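You operate a simulated robot arm through the tools that you are given. There is no shell and no other tool.

You are at the controls of a simulated robot arm. One attempt, no reset.

TASK
Measure the Tank jar's pH, hold the reading and log row 03.
Fine: rinse and dock the probe, push the white button after the reading, grey slider to row 03, meter left on pH; knobs, jars and the other sliders stay.

Only the result counts: the job must be done as asked and must still hold three seconds after the hand-in. Knocking over, shifting, dropping, spilling or breaking anything else fails it.

THE ROBOT
A 6-joint arm with a two-finger parallel gripper, fixed in place. Base frame: the origin is at the foot of the arm, x ahead of it, y to its left, z up. Lengths are in cm, angles in degrees, forces in N, time in s.
Its first joint turns from -166.0 to 166.0 degrees. Payload 3.91 kg.
The TCP is the grasp point between the finger pads, 3 cm short of the fingertips. In the tool frame z runs along the fingers and y along their closing line. Largest opening 11 cm; finger width 2, thickness 1; the body of the gripper, 4.8 by 11.2 cm, starts 5.5 cm behind the TCP.
Orientation is that of the tool frame in the base frame, as a unit quaternion [x, y, z, w]. With the fingers straight down and closing along the base's y, the tool's x points along the base's -x, its y along +y and its z along -z.

THE INTERFACE
- The arm moves only by the tool nudge_tool. Its argument "commands" is text: rows parted by semicolons, each of 7 numbers parted by spaces: the opening, from 0 (shut) to 1 (fully open), then the shift along the tool's x, y, z in units of 200 mm (1.0 is 200 mm), then the turn, a rotation vector about the tool's x, y, z in units of 60 degrees (1.0 is 60 degrees). In form: gripper x y z ax ay az; .... A call has 1 to 20 rows; each row is the pose to reach, as a shift and turn from the pose commanded when the call began, along the tool's axes at that moment. A call with a number of a shift or a turn outside -1 to 1 is refused whole. Each row takes 0.2 s and may step no farther than 5 cm and 8.6 degrees from the row before; otherwise, or with a gripper value out of range, the whole call is refused. Where a pose cannot be reached the arm comes as near as it can. A force on the tool above 40 N (or 10 N above the force at the start of the call, whichever is more), or a blocked arm, ends the call early, and 0.2 s more pass. Each finger travels about 10.8 cm/s and halts on what it meets, pressing with about 25 N; the grip force reading is that of the motor and also rises with nothing between the fingers. The clock runs only during rows and for 0.2 s after the last one: add rows that repeat a pose to give the fingers time. It gives the time, the measured TCP pose, the force on the tool (base axes), the opening and the grip force at its end, in the units of the frame above (readings bear some noise), with the torque about the TCP (base axes, N m) and any sound that the robot's microphone picked up.
- Cameras (640 x 400 px; columns grow to the right, rows downward): "scene" is fixed at [21.99, -64.92, 142.96]; the picture's right is [0.86, -0.51, 0.00], its down [-0.29, -0.48, -0.83] and it looks along [0.43, 0.71, -0.56] (base axes); focal length 361 px, centre (320, 200). "wrist" rides on the gripper at [7.2, 1.7, -10.3] in the tool frame; the picture's right is [-0.23, 0.97, 0.00], its down [-0.76, -0.18, -0.62] and it looks along [-0.61, -0.14, 0.78] (tool axes); focal length 222 px, centre (320, 200).
- grab_frame(camera): a new picture of that camera. It takes no simulated time.
- point_at(camera, pixels): for up to 12 pixels [column, row] of the newest picture of that camera ("zoom" is the newest enlarged one), the place [x, y, z] in the base frame of the surface seen there, good to about 0.2 cm. It takes no simulated time.
- zoom(camera, box): a new picture of the part [left, top, right, bottom] of that camera's present view, enlarged. It takes no simulated time.
- hand_in(): hands the job in; it is judged then, once.

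Open the gripper and draw the arm clear of the work before you hand the job in, unless the task says otherwise.

The tools are called after "Call:" as a command line: name --argument value ..., lists and objects as JSON in quotes. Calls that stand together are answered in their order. nudge_tool: Moves the arm, as the interface text tells. Its arguments: {"type":"object","properties":{"commands":{"type":"string"}},"required":["commands"]} The other tools are called the same way: grab_frame (camera) takes a picture; point_at (camera, pixels) gives the place of the surface under pixels of a picture; zoom (camera, box) takes an enlarged picture of a part of a camera's view; hand_in () hands the job in.

At the start:

```text
t: 0.0
eef_pos: [63.29, -30.16, 114.57]
ee_rot: [-0.001, 1.0, 0.0, -0.001]
wrist_force: [0.5, -0.1, -0.8]
ft_torque: [0.02, -0.02, -0.01]
grip_width: 10.98
grip_force: 0.0
```

scene: 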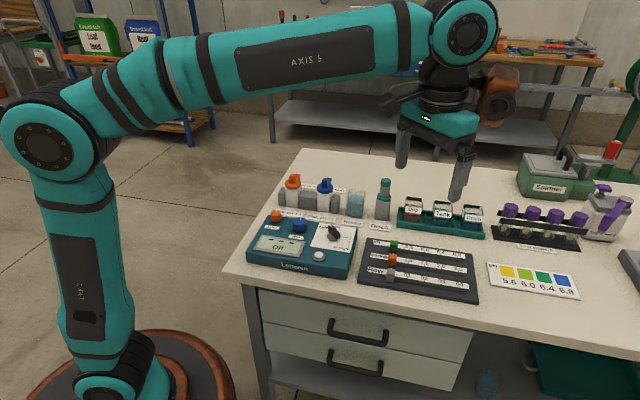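
wrist: 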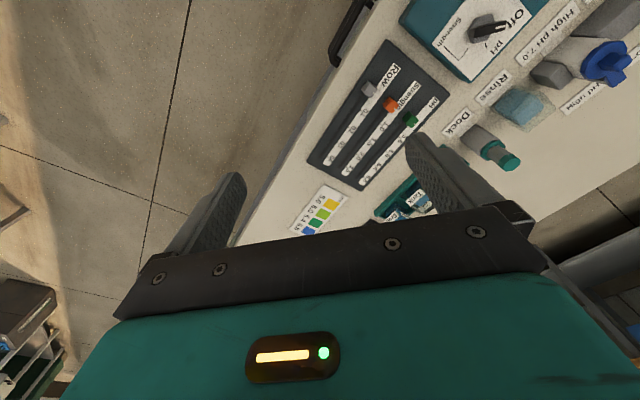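

The first pictures show the meter around (300,245) in the scene view, slider board at (420,270), jars at (440,215), probe in dock around (383,200). I'll enlarge these areas to read them.

Call:
zoom --camera "scene" --box '[235, 165, 395, 285]'

Call:
zoom --camera "scene" --box '[345, 165, 505, 310]'

Call:
zoom --camera "wrist" --box '[300, 0, 640, 250]'

```text
3.33 times, centred on (315, 225) of scene
```

zoom: 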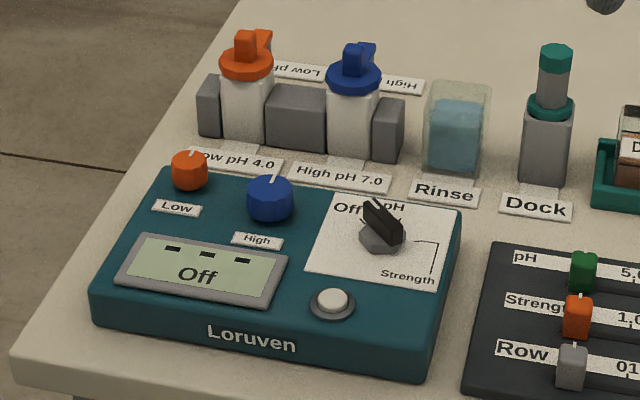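

```text
2.76 times, centred on (425, 238) of scene
```

zoom: 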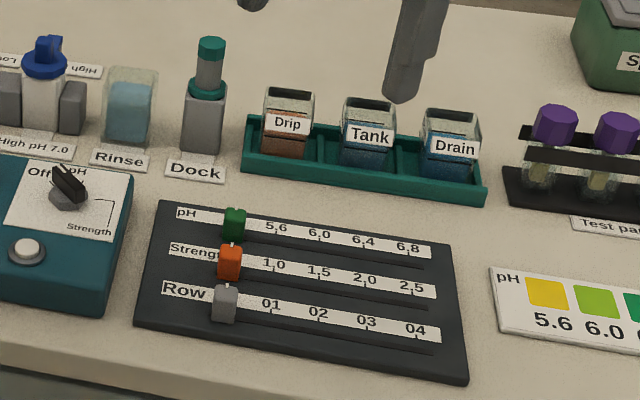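

```text
1.60 times, centred on (470, 125) of wrist
```

zoom: 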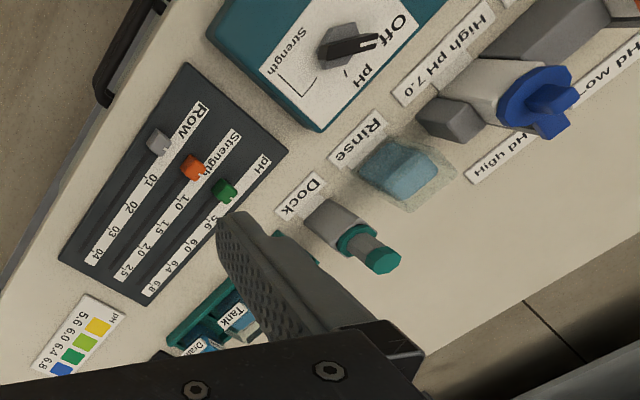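

I need a closer look at the selector near (333,235) and the display, and positions of the main items.

Call:
zoom --camera "scene" --box '[305, 215, 355, 265]'

Call:
zoom --camera "wrist" --box '[420, 0, 540, 75]'

Call:
point_at --camera "scene" --pixels '[[385, 178], [385, 186], [384, 194], [382, 205], [356, 195], [357, 210], [415, 200], [443, 203], [472, 207], [335, 228], [319, 255], [329, 237]]'

Call:
point_at --camera "wrist" --pixels '[[500, 160], [490, 150], [480, 140], [515, 105], [369, 88], [389, 104], [411, 120], [487, 28], [500, 27], [480, 25], [505, 162], [425, 200]]'

```text
8.00 times, centred on (330, 240) of scene
```

zoom: 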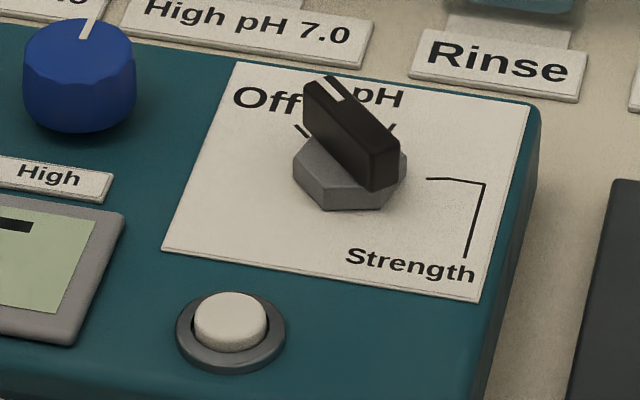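

```text
5.33 times, centred on (480, 38) of wrist
```

zoom: 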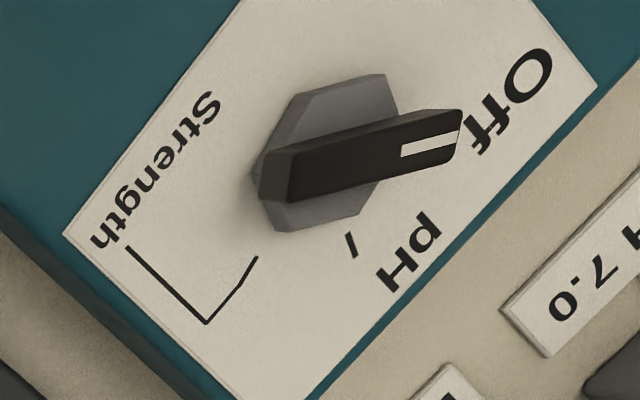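

```text
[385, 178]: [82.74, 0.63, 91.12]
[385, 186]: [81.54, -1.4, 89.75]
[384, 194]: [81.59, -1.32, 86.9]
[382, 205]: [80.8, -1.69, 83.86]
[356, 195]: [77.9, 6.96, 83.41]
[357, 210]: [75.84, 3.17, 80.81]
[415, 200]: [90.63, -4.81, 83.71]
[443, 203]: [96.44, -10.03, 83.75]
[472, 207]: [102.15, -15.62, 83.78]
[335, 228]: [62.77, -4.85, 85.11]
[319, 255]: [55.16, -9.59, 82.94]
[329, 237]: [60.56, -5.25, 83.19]
```

```text
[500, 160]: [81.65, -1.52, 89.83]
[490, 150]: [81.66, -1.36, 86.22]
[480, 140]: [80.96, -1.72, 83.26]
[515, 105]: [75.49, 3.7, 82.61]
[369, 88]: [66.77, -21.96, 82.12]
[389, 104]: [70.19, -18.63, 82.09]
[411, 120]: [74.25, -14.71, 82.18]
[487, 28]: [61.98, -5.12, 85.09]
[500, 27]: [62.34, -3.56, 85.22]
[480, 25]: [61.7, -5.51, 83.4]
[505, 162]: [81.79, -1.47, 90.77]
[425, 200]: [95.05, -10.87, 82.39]
```

I'll zoom in on jars, dock and sliders to measure sizes.

Call:
zoom --camera "scene" --box '[395, 180, 495, 245]'

Call:
zoom --camera "scene" --box '[340, 165, 400, 235]'

Call:
zoom --camera "scene" --box '[355, 232, 485, 308]'

```text
6.15 times, centred on (445, 212) of scene
```

zoom: 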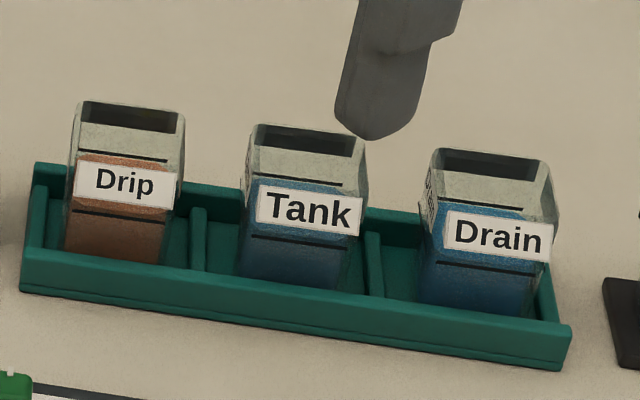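

```text
5.71 times, centred on (370, 200) of scene
```

zoom: 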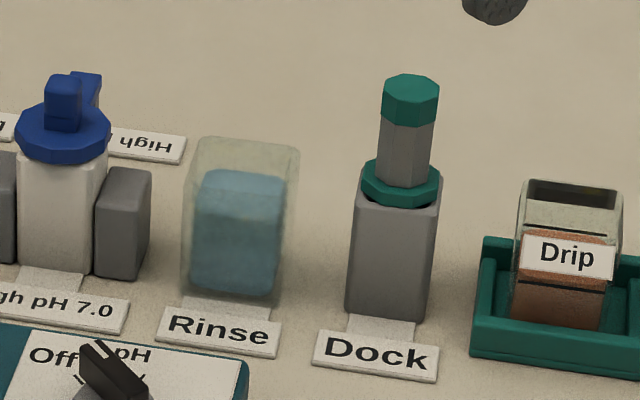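

```text
4.92 times, centred on (420, 270) of scene
```

zoom: 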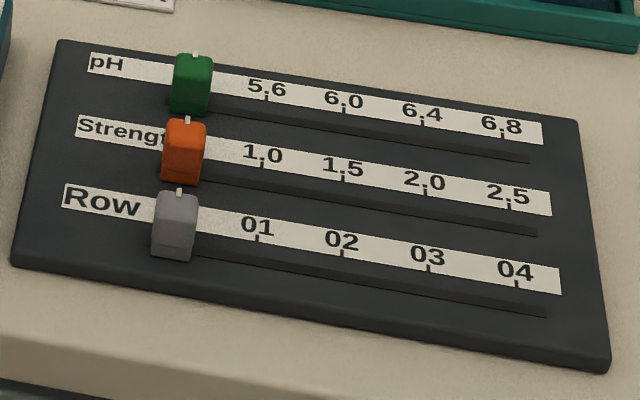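

Measuring the slider board: ticks at zoom pixels (257,240), (342,254), (428,269), (516,284) and the grey slider near (177,205).

Call:
point_at --camera "zoom" --pixels '[[257, 240], [342, 254], [428, 269], [516, 284], [180, 193], [176, 202], [176, 225], [172, 245], [300, 275], [545, 315], [20, 300], [185, 130]]'

Call:
zoom --camera "scene" --box '[378, 250, 408, 290]'

```text
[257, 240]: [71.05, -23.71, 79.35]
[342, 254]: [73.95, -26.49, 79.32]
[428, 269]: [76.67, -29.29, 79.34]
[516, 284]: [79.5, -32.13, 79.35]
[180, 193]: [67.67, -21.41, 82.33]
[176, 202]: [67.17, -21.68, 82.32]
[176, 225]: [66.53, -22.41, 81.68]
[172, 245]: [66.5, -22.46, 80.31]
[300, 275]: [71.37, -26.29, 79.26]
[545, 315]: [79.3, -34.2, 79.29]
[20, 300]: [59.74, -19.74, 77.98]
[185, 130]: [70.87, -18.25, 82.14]
```

```text
10.00 times, centred on (393, 270) of scene
```

zoom: 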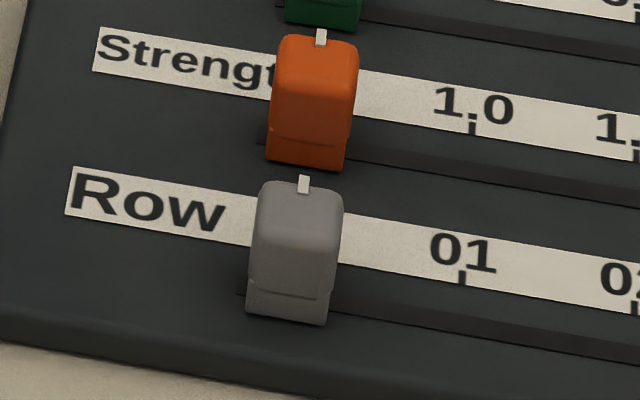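

The row ticks are 4 cm apart along about (0.707,-0.707), and the grey slider sits one step left of 01. Now I measure the selector lever and button in an enlarged view.

Call:
zoom --camera "scene" --box '[305, 215, 355, 265]'

Call:
point_at --camera "zoom" --pixels '[[330, 82], [312, 82], [345, 85], [390, 145], [373, 160], [350, 120], [302, 130], [394, 128], [455, 180], [482, 185], [230, 322], [340, 200]]'

```text
8.00 times, centred on (330, 240) of scene
```

zoom: 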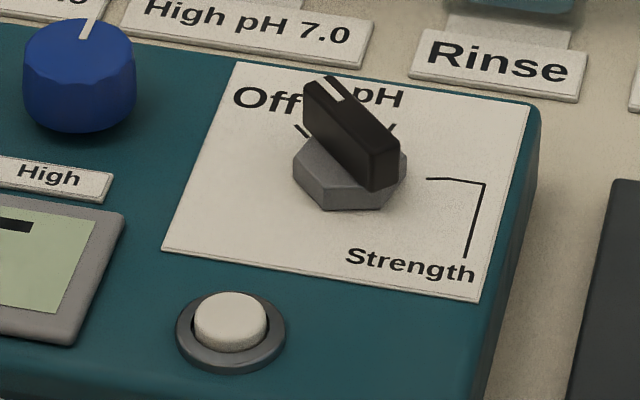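

```text
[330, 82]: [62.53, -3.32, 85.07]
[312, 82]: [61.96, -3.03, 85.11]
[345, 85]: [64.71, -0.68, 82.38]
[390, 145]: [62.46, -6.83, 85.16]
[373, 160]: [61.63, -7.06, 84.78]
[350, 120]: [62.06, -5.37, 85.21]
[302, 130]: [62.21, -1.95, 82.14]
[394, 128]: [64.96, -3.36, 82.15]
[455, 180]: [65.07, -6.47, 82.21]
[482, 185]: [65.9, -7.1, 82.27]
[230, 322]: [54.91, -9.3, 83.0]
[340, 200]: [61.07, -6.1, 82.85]
```

I'll enlarge the selector further to find its centre and the tick angles.

Call:
zoom --camera "scene" --box '[320, 222, 368, 252]'

Call:
point_at --camera "zoom" --pixels '[[320, 200], [50, 100], [100, 160]]'

```text
13.33 times, centred on (344, 237) of scene
```

zoom: 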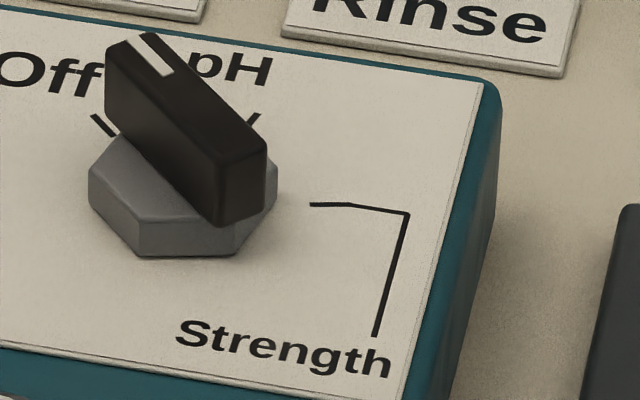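

```text
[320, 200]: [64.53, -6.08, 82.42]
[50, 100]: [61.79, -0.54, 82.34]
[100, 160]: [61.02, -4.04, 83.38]
```

Call:
point_at --camera "zoom" --pixels '[[112, 44], [152, 34], [208, 150], [262, 140], [210, 165], [262, 160], [113, 135], [92, 115], [246, 128], [258, 115], [350, 205], [314, 204]]'

Call:
point_at --camera "zoom" --pixels '[[92, 178], [142, 222], [240, 222], [275, 165], [95, 195], [140, 250], [235, 250], [406, 213], [376, 333], [180, 100], [150, 140], [232, 155]]'

```text
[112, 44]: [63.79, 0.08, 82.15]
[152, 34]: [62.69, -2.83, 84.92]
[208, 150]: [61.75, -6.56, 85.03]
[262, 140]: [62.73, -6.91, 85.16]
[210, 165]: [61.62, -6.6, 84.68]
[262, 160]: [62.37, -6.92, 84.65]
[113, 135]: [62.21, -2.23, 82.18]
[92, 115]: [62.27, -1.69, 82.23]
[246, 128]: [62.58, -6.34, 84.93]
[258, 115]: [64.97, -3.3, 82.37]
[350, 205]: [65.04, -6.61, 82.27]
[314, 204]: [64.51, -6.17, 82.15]
```

```text
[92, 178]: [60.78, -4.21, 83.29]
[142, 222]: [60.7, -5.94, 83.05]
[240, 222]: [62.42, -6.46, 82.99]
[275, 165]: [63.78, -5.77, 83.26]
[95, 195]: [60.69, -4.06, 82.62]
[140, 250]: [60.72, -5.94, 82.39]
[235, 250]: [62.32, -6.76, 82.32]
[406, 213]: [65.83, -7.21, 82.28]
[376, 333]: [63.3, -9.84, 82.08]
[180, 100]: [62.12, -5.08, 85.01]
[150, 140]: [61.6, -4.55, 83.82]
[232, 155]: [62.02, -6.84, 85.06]
```

The selector centre is about (62.25,-5.0) with the lever pointing +y (Off) and the pH tick about 60° clockwise. Now I measure the other obstacles: knobs, bottles, rinse, dock and jars.

Call:
point_at --camera "scene" --pixels '[[276, 215], [302, 222], [298, 230], [293, 178], [297, 176], [324, 186], [329, 178], [323, 196], [310, 192], [290, 200], [260, 200], [330, 205]]'

Call:
zoom --camera "scene" --box '[340, 165, 400, 235]'

Call:
point_at --camera "zoom" --pixels '[[410, 85], [390, 100], [430, 105], [405, 150], [365, 185], [438, 185], [400, 205], [360, 210], [435, 215], [355, 305], [425, 315], [400, 192]]'

Call:
point_at --camera "zoom" --pixels '[[200, 142], [295, 152], [186, 165], [280, 180], [240, 180], [190, 290], [275, 295], [205, 175], [272, 185], [525, 185], [615, 195], [570, 190]]'

```text
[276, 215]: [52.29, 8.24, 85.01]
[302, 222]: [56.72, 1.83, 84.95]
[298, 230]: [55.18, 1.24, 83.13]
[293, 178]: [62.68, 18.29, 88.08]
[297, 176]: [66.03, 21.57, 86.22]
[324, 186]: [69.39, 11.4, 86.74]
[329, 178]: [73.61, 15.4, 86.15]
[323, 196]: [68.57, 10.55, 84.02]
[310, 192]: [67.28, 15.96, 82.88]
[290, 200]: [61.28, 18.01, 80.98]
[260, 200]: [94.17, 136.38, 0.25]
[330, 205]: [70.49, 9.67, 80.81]
```

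```text
5.71 times, centred on (370, 200) of scene
```

zoom: 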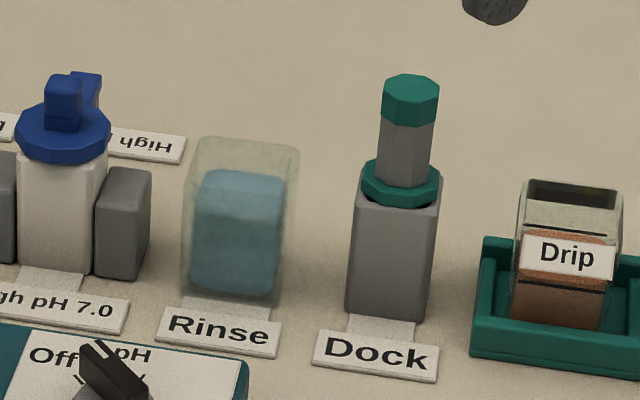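

```text
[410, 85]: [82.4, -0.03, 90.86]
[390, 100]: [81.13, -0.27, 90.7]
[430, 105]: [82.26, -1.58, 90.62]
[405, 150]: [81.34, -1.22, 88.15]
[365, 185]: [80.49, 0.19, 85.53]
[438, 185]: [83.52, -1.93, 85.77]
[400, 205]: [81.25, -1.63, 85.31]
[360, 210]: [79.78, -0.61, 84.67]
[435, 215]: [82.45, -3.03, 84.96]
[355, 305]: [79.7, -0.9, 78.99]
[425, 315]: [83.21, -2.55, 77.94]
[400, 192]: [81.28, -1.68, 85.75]
```

```text
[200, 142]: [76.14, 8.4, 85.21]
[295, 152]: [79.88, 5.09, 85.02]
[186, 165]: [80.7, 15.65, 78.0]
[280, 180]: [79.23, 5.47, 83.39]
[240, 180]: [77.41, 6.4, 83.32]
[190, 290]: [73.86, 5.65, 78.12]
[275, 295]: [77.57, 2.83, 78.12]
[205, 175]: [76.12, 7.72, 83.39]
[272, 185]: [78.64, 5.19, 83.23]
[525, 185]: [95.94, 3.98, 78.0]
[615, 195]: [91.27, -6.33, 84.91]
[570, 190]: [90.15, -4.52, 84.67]
```

Table top z≈77.9, dock block top z≈85, probe top z≈91 near (82.3,-0.5). Now I measure the Tank jar.

Call:
zoom --camera "scene" --box '[420, 190, 470, 235]'

Call:
point_at --camera "zoom" --pixels '[[320, 60]]'

```text
8.89 times, centred on (445, 212) of scene
```

zoom: 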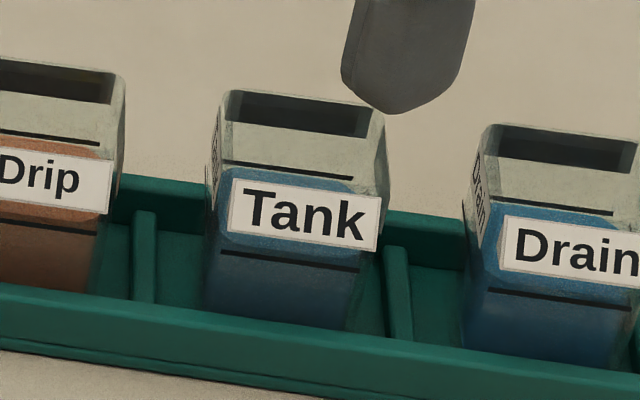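

```text
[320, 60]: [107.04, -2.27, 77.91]
```

I sample the Tank jar's top at several pixels to understand its opening.

Call:
point_at --camera "zoom" --pixels '[[228, 93], [382, 108], [300, 100], [300, 115], [300, 128], [300, 140], [290, 155], [285, 168], [280, 175], [222, 140], [212, 165], [375, 180]]'

Call:
point_at --camera "zoom" --pixels '[[222, 155], [350, 178], [300, 210], [225, 250], [355, 270], [215, 300], [345, 325], [280, 265], [235, 110], [368, 120], [365, 135], [384, 150]]'

```text
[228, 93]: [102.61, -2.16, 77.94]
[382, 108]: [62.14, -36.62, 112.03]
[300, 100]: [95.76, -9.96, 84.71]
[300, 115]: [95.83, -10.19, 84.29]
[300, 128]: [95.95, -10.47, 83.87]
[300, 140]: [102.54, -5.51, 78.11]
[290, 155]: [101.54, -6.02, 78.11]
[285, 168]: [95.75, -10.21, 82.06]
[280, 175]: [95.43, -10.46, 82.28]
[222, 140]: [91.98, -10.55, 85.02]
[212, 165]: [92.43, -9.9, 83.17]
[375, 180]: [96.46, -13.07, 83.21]
```

```text
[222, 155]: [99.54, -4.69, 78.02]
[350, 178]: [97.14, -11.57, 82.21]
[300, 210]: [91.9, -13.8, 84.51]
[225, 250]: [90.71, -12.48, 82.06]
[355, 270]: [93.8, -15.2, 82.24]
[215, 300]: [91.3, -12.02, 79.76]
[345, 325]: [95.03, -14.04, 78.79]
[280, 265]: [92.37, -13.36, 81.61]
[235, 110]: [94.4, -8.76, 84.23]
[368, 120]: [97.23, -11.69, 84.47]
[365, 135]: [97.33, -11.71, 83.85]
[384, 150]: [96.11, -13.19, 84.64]
```

Tank jar centre is about (93.9,-11.95), walls to z≈85.2, Rinse about (76.6,5.3), dock about (82.4,-0.5). I start with the selector: move toward it at height while turning the tool counter-clockwise and narrowing the fingers.

Call:
nudge_tool --commands "0.9 0.006 0.1 0.04 0 0 -0.125; 0.8 0.013 0.2 0.08 0 0 -0.25; 0.7 0.02 0.3 0.12 0 0 -0.375; 0.6 0.026 0.4 0.16 0 0 -0.5; 0.5 0.033 0.5 0.2 0 0 -0.625; 0.4 0.039 0.6 0.24 0 0 -0.75; 0.4 0.046 0.7 0.28 0 0 -0.875; 0.4 0.052 0.8 0.32 0 0 -1"

```text
t: 1.8
eef_pos: [61.99, -14.22, 108.14]
ee_rot: [-0.501, 0.866, 0.0, -0.001]
wrist_force: [-0.6, 0.4, 0.4]
ft_torque: [0.02, 0.0, -0.01]
grip_width: 4.37
grip_force: 0.1
```

TCP is at (62,-14.2,108) with fingers open 4.4 cm. I finish the turn to close along x and move above the selector at z≈98.

Call:
nudge_tool --commands "0.4 -0.1 0.055 0.1 0 0 -0.125; 0.4 -0.2 0.11 0.2 0 0 -0.25; 0.4 -0.3 0.166 0.35 0 0 -0.375; 0.4 -0.4035 0.2215 0.505 0 0 -0.5; 0.4 -0.4035 0.2215 0.505 0 0 -0.5"

Call:
grab_frame --camera "scene"

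Call:
grab_frame --camera "wrist"

```text
t: 3.0
eef_pos: [62.41, -4.94, 97.96]
ee_rot: [0.707, -0.707, 0.0, 0.0]
wrist_force: [0.0, -0.4, -0.9]
ft_torque: [0.0, -0.02, 0.04]
grip_width: 4.4
grip_force: 0.1
```

```text
taken
```

scene: 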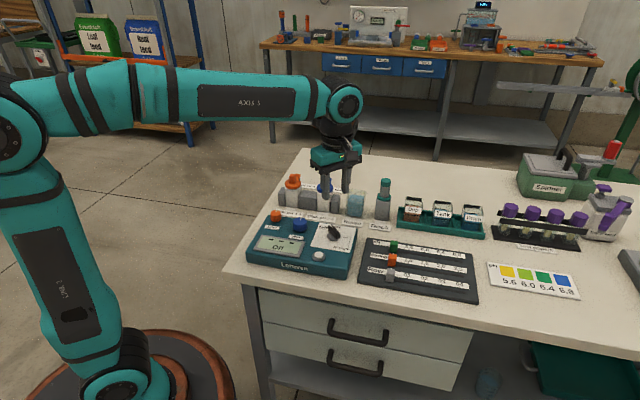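

```text
taken
```

wrist: 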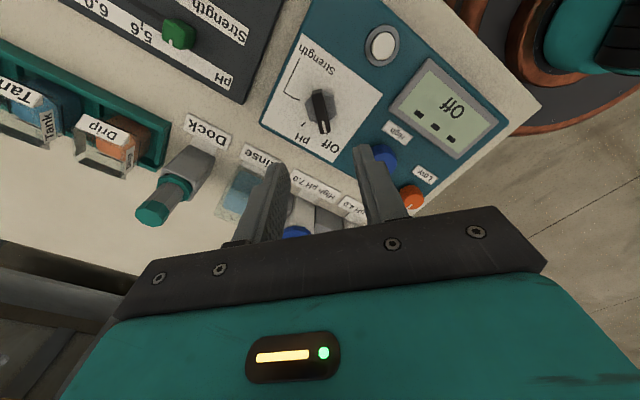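

The lever at wrist pixel (322,110) lies in line with the fingers, pointing to Off. I lower straight down so the fingertips straddle the lever (TCP z≈86.7), then look.

Call:
nudge_tool --commands "0.4 0 0 0.15 0 0 0; 0.4 0 0 0.3 0 0 0; 0.4 0 0 0.42 0 0 0; 0.4 0 0 0.5 0 0 0; 0.4 0 0 0.56 0 0 0; 0.4 0 0 0.56 0 0 0"

Call:
zoom --camera "scene" --box '[300, 190, 370, 260]'

Call:
grab_frame --camera "wrist"

```text
t: 4.4
eef_pos: [62.31, -4.91, 86.86]
ee_rot: [0.707, -0.707, -0.001, 0.001]
wrist_force: [0.4, 0.6, -0.6]
ft_torque: [0.01, 0.0, -0.01]
grip_width: 4.39
grip_force: 0.1
```

```text
5.71 times, centred on (335, 225) of scene
```

zoom: 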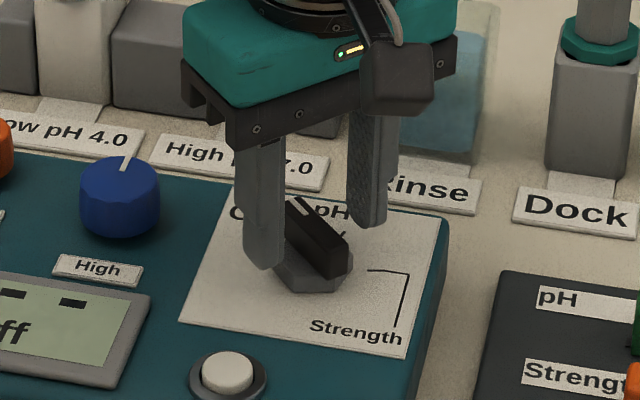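

```text
taken
```

wrist: 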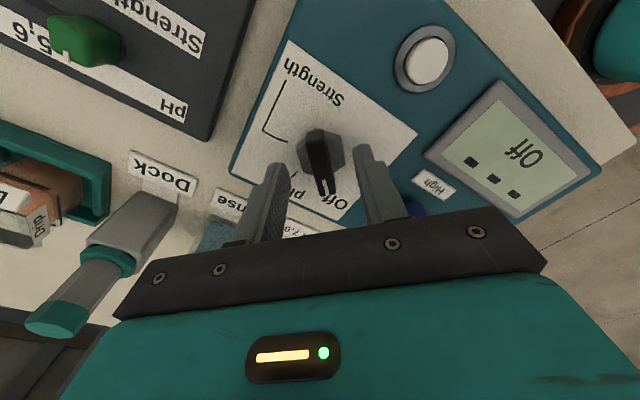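

The fingers straddle the lever. I close on it.

Call:
nudge_tool --commands "0.2 0 0 0 0 0 0; 0.05 0 0 0 0 0 0; 0.05 0 0 0 0 0 0"

Call:
zoom --camera "scene" --box '[300, 190, 370, 260]'

```text
t: 5.2
eef_pos: [62.13, -4.89, 86.83]
ee_rot: [-0.706, 0.708, 0.0, 0.0]
wrist_force: [-19.7, 0.6, -2.5]
ft_torque: [-0.17, 0.44, 0.05]
grip_width: 1.18
grip_force: 45.1
```

```text
5.71 times, centred on (335, 225) of scene
```

zoom: 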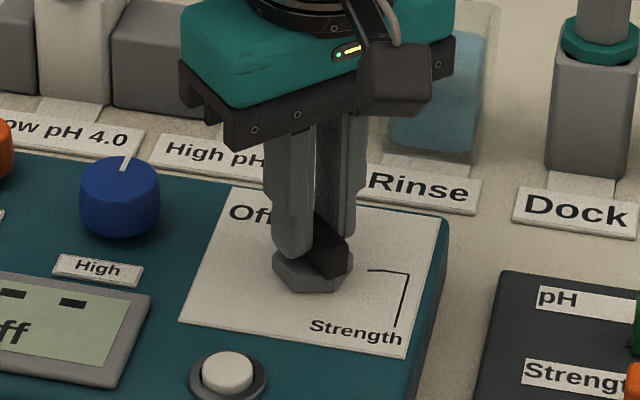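

Grip width is 1.18 on the lever, but there's a -19.7 N side force along x, so the lever sits slightly to -x. I shift 0.15 cm that way to relieve it.

Call:
nudge_tool --commands "0.05 0 0.004 0 0 0 0; 0.05 0 0.0075 0 0 0 0"

```text
t: 5.8
eef_pos: [62.14, -4.97, 86.84]
ee_rot: [-0.707, 0.707, 0.0, -0.001]
wrist_force: [-6.9, -3.1, -12.9]
ft_torque: [-0.09, 0.07, -0.03]
grip_width: 1.19
grip_force: 45.2
```

The force dropped to about 7 N. I turn the lever clockwise by 30° first and check.

Call:
nudge_tool --commands "0.05 0 0.002 0 0 0 0.1; 0.05 0 0.002 0 0 0 0.2; 0.05 0 0.002 0 0 0 0.3; 0.05 0 0.002 0 0 0 0.4; 0.05 0 0.002 0 0 0 0.5"

Call:
zoom --camera "scene" --box '[300, 190, 370, 260]'

```text
t: 7.0
eef_pos: [62.31, -4.98, 86.88]
ee_rot: [-0.499, 0.867, 0.0, 0.0]
wrist_force: [14.4, -3.8, -11.4]
ft_torque: [0.31, -0.63, -0.01]
grip_width: 1.19
grip_force: 45.0
```

```text
5.71 times, centred on (335, 225) of scene
```

zoom: 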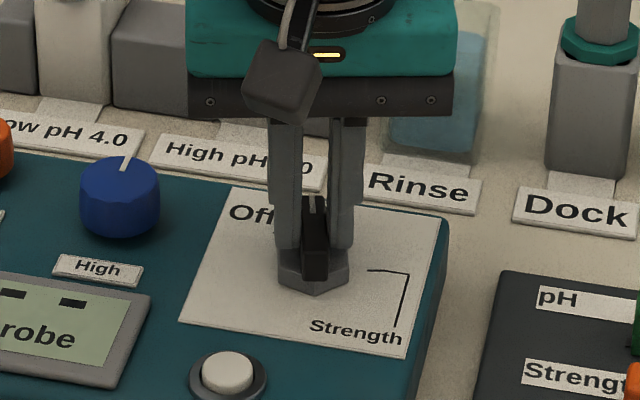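

The lever turned 30° and the display now shows "Probe". I continue another 30°, shifting 0.1 cm to ease the side force.

Call:
nudge_tool --commands "0.05 0 -0.005 0 0 0 0.1; 0.05 0 -0.006 0 0 0 0.2; 0.05 0 -0.006 0 0 0 0.3; 0.05 0 -0.006 0 0 0 0.4; 0.05 0 -0.006 0 0 0 0.5"

Call:
zoom --camera "scene" --box '[300, 190, 370, 260]'

Call:
grab_frame --camera "wrist"

```text
t: 8.2
eef_pos: [62.22, -4.96, 86.84]
ee_rot: [-0.258, 0.966, 0.0, 0.0]
wrist_force: [-14.4, 7.5, -6.8]
ft_torque: [0.47, -0.15, -0.01]
grip_width: 1.21
grip_force: 44.9
```

```text
5.71 times, centred on (335, 225) of scene
```

zoom: 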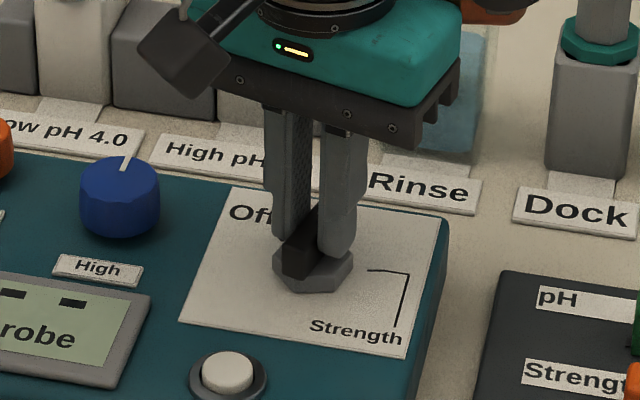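

```text
taken
```

wrist: 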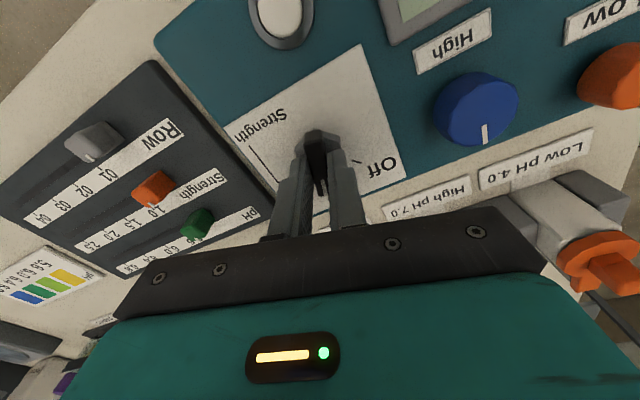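

The lever now points about 30° (pH). I open the fingers and rise a little to see the alignment.

Call:
nudge_tool --commands "0.2 0 0 0 0 0 0; 0.4 0 0 0 0 0 0; 0.4 0 0 0 0 0 0; 0.4 0 0 -0.15 0 0 0; 0.4 0 0 -0.35 0 0 0; 0.4 0 0 -0.55 0 0 0; 0.4 0 0 -0.75 0 0 0; 0.4 0 0 -0.75 0 0 0"

Call:
zoom --camera "scene" --box '[305, 215, 360, 260]'

Call:
zoom --camera "scene" --box '[245, 205, 345, 275]'

Call:
grab_frame --camera "wrist"

```text
t: 10.0
eef_pos: [62.23, -4.85, 102.08]
ee_rot: [-0.259, 0.966, 0.0, 0.0]
wrist_force: [-0.9, -0.4, 0.0]
ft_torque: [-0.02, 0.0, 0.02]
grip_width: 4.4
grip_force: 0.0
```

```text
8.89 times, centred on (332, 238) of scene
```

zoom: 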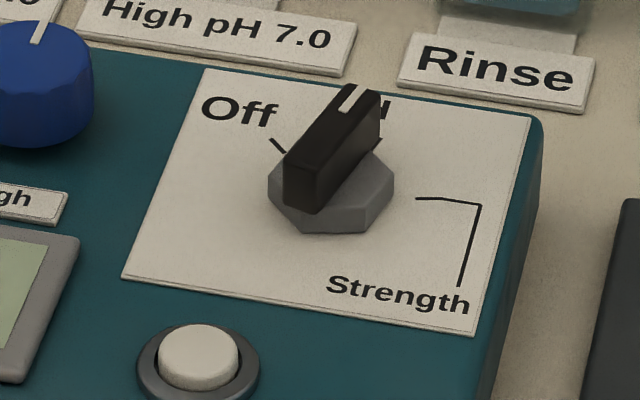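

```text
5.71 times, centred on (295, 240) of scene
```

zoom: 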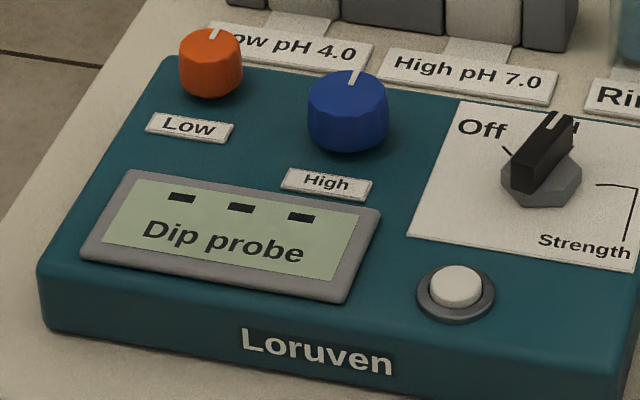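

```text
taken
```

wrist: 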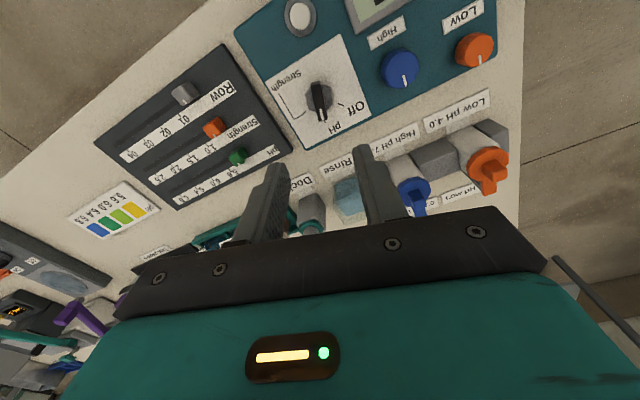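

The display reads "Dip probe". I check the lever against the pH tick in an enlarged wrist view, and measure the probe and jars from here.

Call:
zoom --camera "wrist" --box '[270, 70, 370, 140]'

Call:
zoom --camera "scene" --box '[320, 222, 350, 250]'

Call:
point_at --camera "zoom" --pixels '[[350, 60], [260, 160], [300, 130], [270, 165], [390, 60], [330, 100]]'

```text
5.71 times, centred on (320, 105) of wrist
```

zoom: 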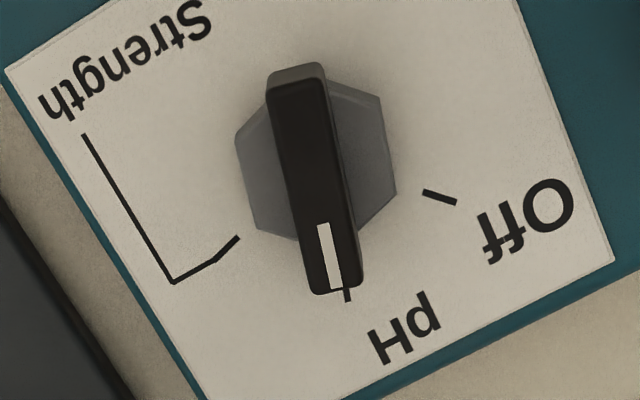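

```text
14.29 times, centred on (335, 236) of scene
```

zoom: 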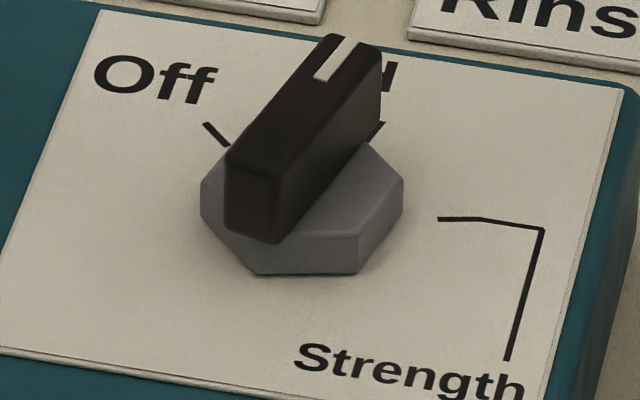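

```text
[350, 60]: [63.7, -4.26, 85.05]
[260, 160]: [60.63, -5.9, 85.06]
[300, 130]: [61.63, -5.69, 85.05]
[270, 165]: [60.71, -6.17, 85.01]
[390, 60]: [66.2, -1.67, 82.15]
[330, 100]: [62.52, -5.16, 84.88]
```

The lever is lined up with the pH tick (wrist zoom (345,295)). Next I turn the tool back to closing along y, open fully and move back over toward the dock for a look at the probe.

Call:
nudge_tool --commands "0.5 -0.144 -0.07 -0.0375 0 0 0.125; 0.7 -0.288 -0.14 -0.075 0 0 0.25; 0.9 -0.432 -0.21 -0.11 0 0 0.375; 1 -0.577 -0.281 -0.15 0 0 0.5; 1 -0.577 -0.281 -0.15 0 0 0.5; 1 -0.577 -0.281 -0.15 0 0 0.5"

Call:
grab_frame --camera "wrist"

Call:
grab_frame --camera "scene"

```text
t: 11.4
eef_pos: [75.2, -3.94, 104.83]
ee_rot: [0.0, 1.0, 0.0, 0.0]
wrist_force: [-1.1, -0.6, -0.6]
ft_torque: [0.01, 0.03, -0.01]
grip_width: 11.0
grip_force: 0.0
```

```text
taken
```

wrist: 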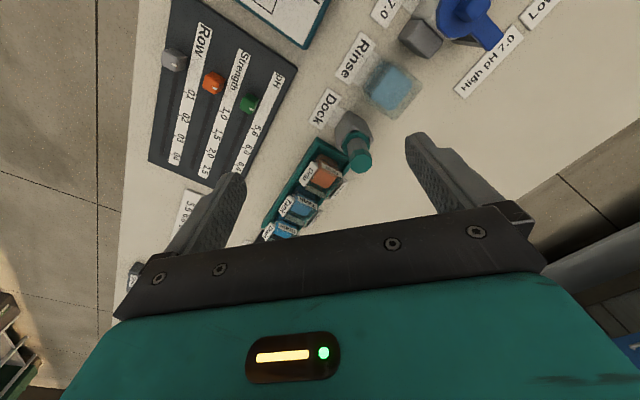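

```text
taken
```

scene: 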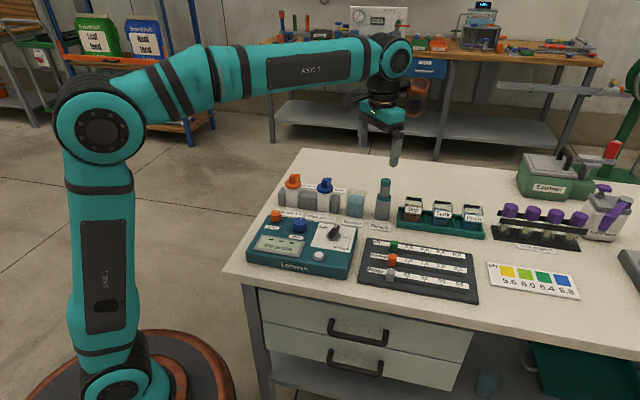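

Call:
zoom --camera "wrist" --box '[250, 50, 430, 250]'

Call:
zoom --camera "wrist" --box '[325, 105, 385, 180]'

Call:
point_at --camera "wrist" --pixels '[[355, 158], [366, 164], [361, 171], [350, 166], [361, 155], [349, 154], [343, 144], [368, 138], [324, 177], [300, 206], [388, 84], [355, 140]]'

```text
2.00 times, centred on (340, 150) of wrist
```

zoom: 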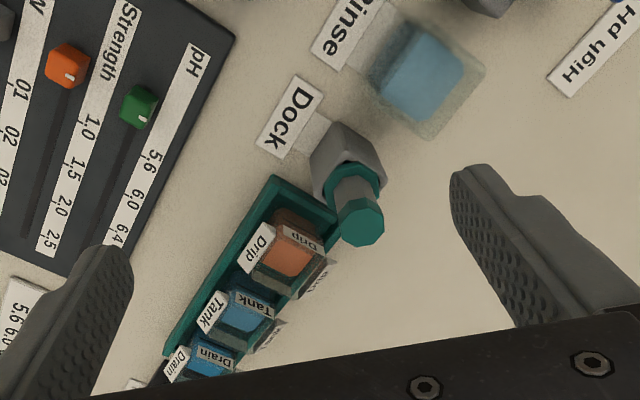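

```text
5.33 times, centred on (355, 142) of wrist
```

zoom: 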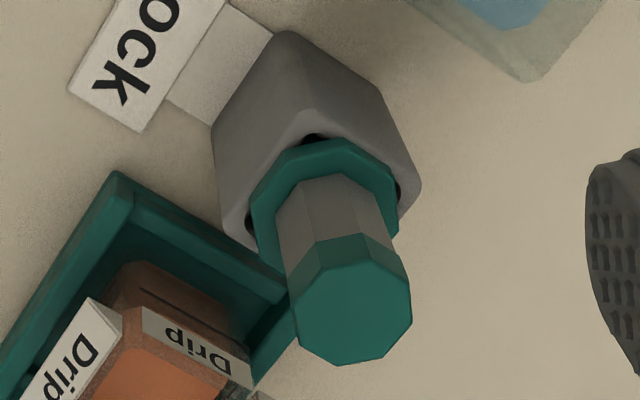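

```text
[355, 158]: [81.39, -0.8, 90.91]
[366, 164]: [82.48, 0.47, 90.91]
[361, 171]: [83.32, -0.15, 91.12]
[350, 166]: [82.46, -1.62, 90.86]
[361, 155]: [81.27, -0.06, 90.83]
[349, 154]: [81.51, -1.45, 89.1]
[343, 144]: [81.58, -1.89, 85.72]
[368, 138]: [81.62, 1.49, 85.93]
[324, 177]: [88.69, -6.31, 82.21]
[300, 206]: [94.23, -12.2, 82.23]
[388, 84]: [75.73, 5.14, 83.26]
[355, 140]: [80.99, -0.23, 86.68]
```

I point at the octagon cap corners in the newest zoom to fix the probe axis.

Call:
point_at --camera "zoom" --pixels '[[352, 308], [325, 272], [378, 266], [405, 288], [406, 322], [383, 352], [337, 359], [303, 335], [300, 300], [330, 210], [260, 215], [390, 210]]'

```text
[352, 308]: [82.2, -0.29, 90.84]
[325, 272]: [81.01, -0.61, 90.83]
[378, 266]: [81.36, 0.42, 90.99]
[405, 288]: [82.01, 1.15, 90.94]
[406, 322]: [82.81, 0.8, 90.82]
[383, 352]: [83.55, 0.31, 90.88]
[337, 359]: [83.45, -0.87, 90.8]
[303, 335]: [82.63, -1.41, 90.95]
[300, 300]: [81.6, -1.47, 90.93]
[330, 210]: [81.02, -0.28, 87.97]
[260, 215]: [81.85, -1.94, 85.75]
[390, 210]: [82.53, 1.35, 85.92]
```

The probe axis is at about (82.27,-0.25), cap top z≈91, collar ≈85.8. Before gripping it I test whether the arm reaches over the Tank at (93.9,-12,98) with the tool pointing down.

Call:
nudge_tool --commands "1 -0.187 -0.08 0 0 0 0; 1 -0.374 -0.16 0 0 0 0; 1 -0.561 -0.24 0 0 0 0; 1 -0.748 -0.32 0 0 0 0; 1 -0.935 -0.4 0 0 0 0; 1 -0.935 -0.4 0.17 0 0 0; 1 -0.935 -0.4 0.34 0 0 0; 1 -0.935 -0.4 0.34 0 0 0"

Call:
grab_frame --camera "wrist"

Call:
grab_frame --camera "scene"

```text
t: 13.2
eef_pos: [93.84, -12.2, 97.8]
ee_rot: [0.0, 1.0, 0.0, 0.0]
wrist_force: [0.2, -0.2, -0.3]
ft_torque: [0.02, 0.01, -0.04]
grip_width: 11.0
grip_force: 0.1
```

```text
taken
```

wrist: 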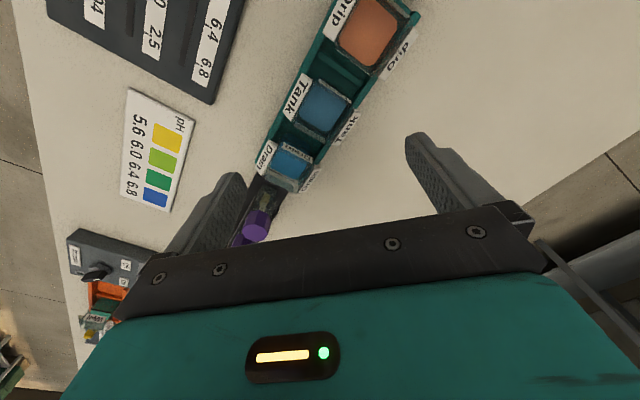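

```text
taken
```

scene: 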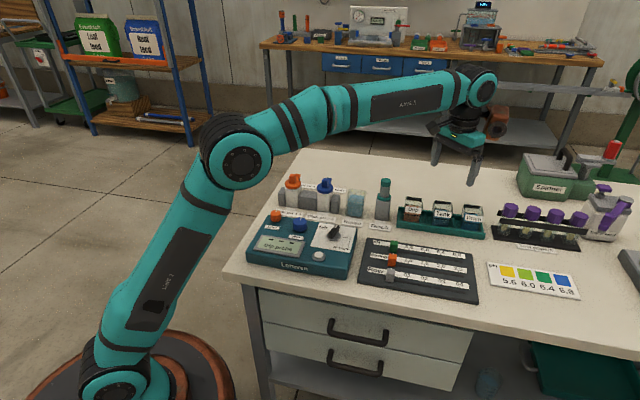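

It reaches fine. I use this overhead view to measure the Tank jar's rim at wrist (320,108).

Call:
zoom --camera "wrist" --box '[270, 60, 370, 160]'

Call:
point_at --camera "zoom" --pixels '[[300, 200]]'

```text
4.00 times, centred on (320, 110) of wrist
```

zoom: 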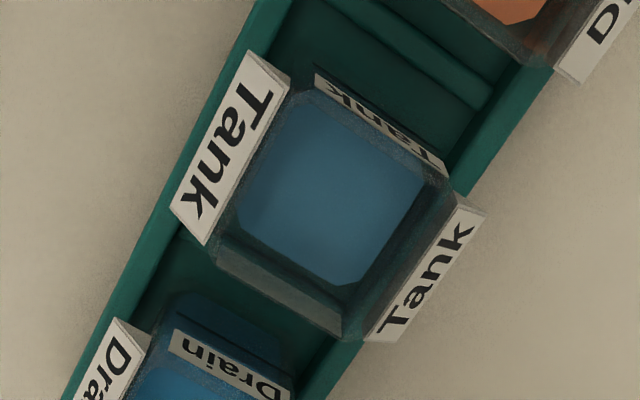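

```text
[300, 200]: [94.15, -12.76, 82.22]
```

Liquid surface in Tank is z≈82.2. I sample the label tops and the liquid's corners for the jar centre.

Call:
point_at --camera "zoom" --pixels '[[250, 65], [175, 205], [280, 80], [210, 235], [455, 215], [480, 215], [375, 335], [255, 180], [310, 110], [415, 175], [355, 280], [245, 215]]'

Call:
point_at --camera "zoom" --pixels '[[320, 80], [440, 165], [230, 255], [345, 325], [225, 262], [335, 335], [300, 290], [320, 72], [445, 158], [380, 120], [370, 340], [470, 210]]'

```text
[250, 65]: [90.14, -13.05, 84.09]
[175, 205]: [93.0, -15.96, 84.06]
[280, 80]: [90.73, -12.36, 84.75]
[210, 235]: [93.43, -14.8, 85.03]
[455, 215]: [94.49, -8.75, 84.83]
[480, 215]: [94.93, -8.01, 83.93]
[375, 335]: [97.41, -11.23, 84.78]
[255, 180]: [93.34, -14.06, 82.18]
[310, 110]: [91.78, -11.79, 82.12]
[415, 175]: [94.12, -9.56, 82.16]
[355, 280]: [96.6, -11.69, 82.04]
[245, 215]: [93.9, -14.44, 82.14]
```

```text
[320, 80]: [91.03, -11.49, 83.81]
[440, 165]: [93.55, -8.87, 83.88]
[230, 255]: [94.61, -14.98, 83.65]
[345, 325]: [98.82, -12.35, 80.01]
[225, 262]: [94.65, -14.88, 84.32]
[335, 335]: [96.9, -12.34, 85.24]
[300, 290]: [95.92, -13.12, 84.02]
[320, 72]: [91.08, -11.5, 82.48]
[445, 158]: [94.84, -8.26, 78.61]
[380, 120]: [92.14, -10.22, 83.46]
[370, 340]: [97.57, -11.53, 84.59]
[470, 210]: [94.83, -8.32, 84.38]
```

Tank centre is about (94.05,-11.9) with inner width ≈3.5 cm. Now I go above the probe at (82.27,-0.25) with the fingers half open.

Call:
nudge_tool --commands "0.8 0.144 0.148 0 0 0 0; 0.6 0.288 0.296 0 0 0 0; 0.5 0.432 0.443 0 0 0 0; 0.5 0.576 0.591 0 0 0 0; 0.5 0.576 0.591 0 0 0 0; 0.5 0.576 0.591 0 0 0 0"

Call:
grab_frame --camera "wrist"

Call:
zoom --camera "scene" --box '[335, 130, 435, 235]'

```text
t: 14.6
eef_pos: [82.37, -0.22, 98.0]
ee_rot: [0.0, 1.0, 0.001, 0.0]
wrist_force: [0.4, -0.5, -0.2]
ft_torque: [0.01, -0.04, 0.02]
grip_width: 5.5
grip_force: 0.1
```

```text
taken
```

wrist: 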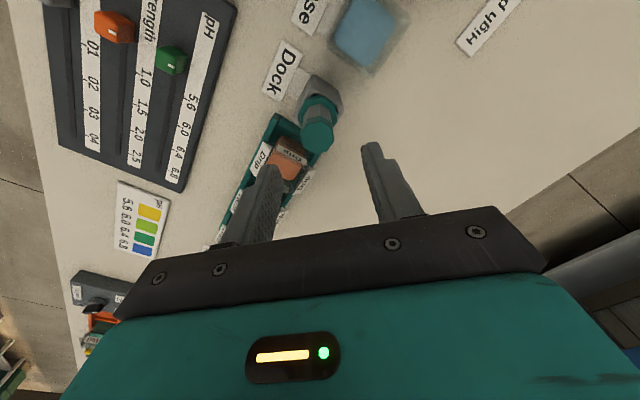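

```text
3.81 times, centred on (385, 182) of scene
```

zoom: 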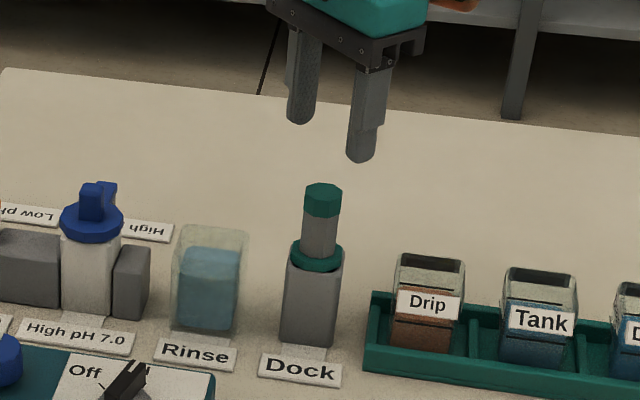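

The cap at wrist (318,135) is where it should be straight below the TCP. I lower to TCP z≈89.5.

Call:
nudge_tool --commands "0.5 0 0 0.12 0 0 0; 0.5 0 0 0.24 0 0 0; 0.5 0 0 0.34 0 0 0; 0.5 0 0 0.425 0 0 0; 0.5 0 0 0.425 0 0 0"

Call:
grab_frame --camera "wrist"

Call:
zoom --camera "scene" --box '[350, 150, 430, 230]'

```text
t: 15.8
eef_pos: [82.21, -0.26, 89.43]
ee_rot: [0.0, 1.0, -0.001, 0.001]
wrist_force: [-0.1, -0.1, 0.4]
ft_torque: [0.01, -0.01, 0.03]
grip_width: 5.48
grip_force: 0.0
```

```text
taken
```

wrist: 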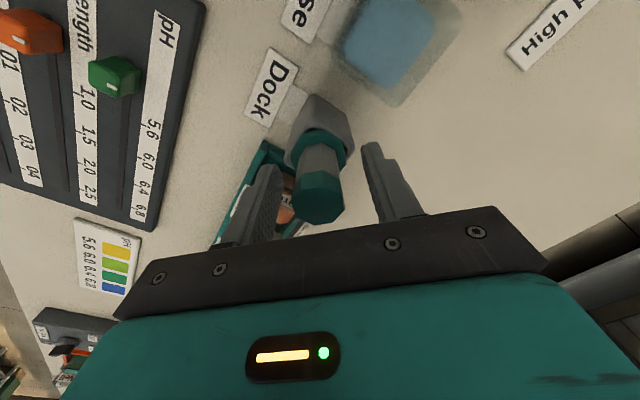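

```text
5.00 times, centred on (390, 190) of scene
```

zoom: 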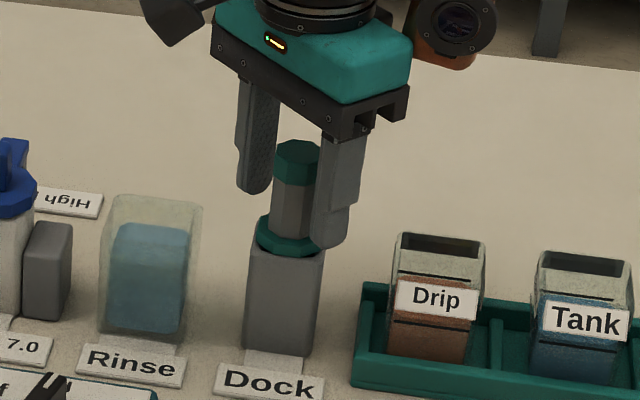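

The fingers are on both sides of the probe handle. I close on it gently and hold a few rows.

Call:
nudge_tool --commands "0.35 0 0 0 0 0 0; 0.2 0 0 0 0 0 0; 0.1 0 0 0 0 0 0; 0.1 0 0 0 0 0 0"

Call:
zoom --camera "scene" --box '[350, 150, 430, 230]'

```text
t: 16.8
eef_pos: [82.21, -0.24, 89.45]
ee_rot: [0.0, 1.0, 0.001, 0.0]
wrist_force: [1.1, 0.2, 1.5]
ft_torque: [0.01, 0.0, -0.01]
grip_width: 2.57
grip_force: 25.6
```

```text
5.00 times, centred on (390, 190) of scene
```

zoom: 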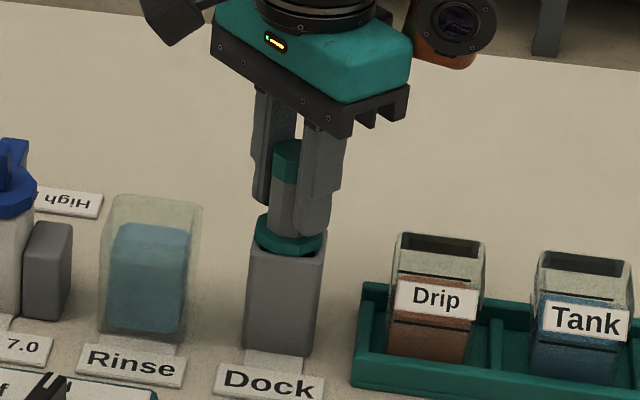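

Gripped at 2.57 cm with 25.6 N. I lift the probe straight up by 9 cm and look at its full length.

Call:
nudge_tool --commands "0.05 0 0 -0.05 0 0 0; 0.05 0 0 -0.12 0 0 0; 0.05 0 0 -0.2 0 0 0; 0.05 0 0 -0.28 0 0 0; 0.05 0 0 -0.36 0 0 0; 0.05 0 0 -0.45 0 0 0; 0.05 0 0 -0.45 0 0 0"

Call:
zoom --camera "scene" --box '[350, 120, 450, 230]'

Call:
grab_frame --camera "wrist"

```text
t: 18.4
eef_pos: [82.39, -0.41, 98.54]
ee_rot: [0.0, 1.0, 0.0, 0.0]
wrist_force: [0.9, -0.4, -0.6]
ft_torque: [-0.02, -0.02, -0.02]
grip_width: 2.58
grip_force: 25.1
```

```text
3.64 times, centred on (400, 175) of scene
```

zoom: 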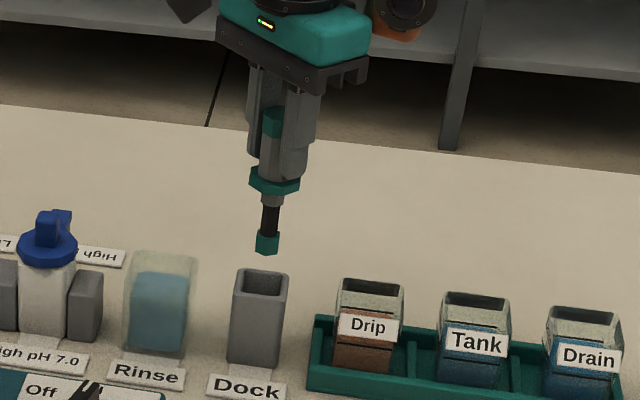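

```text
taken
```

wrist: 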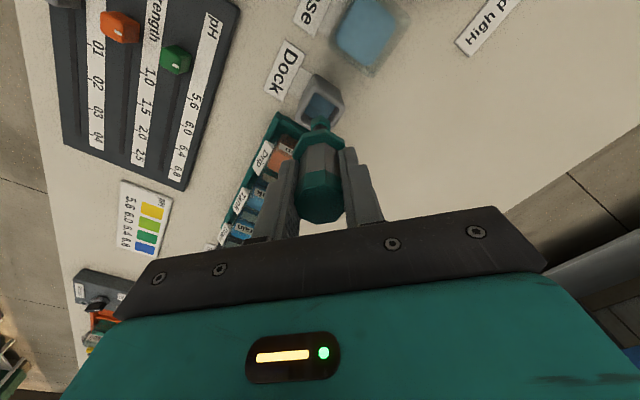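

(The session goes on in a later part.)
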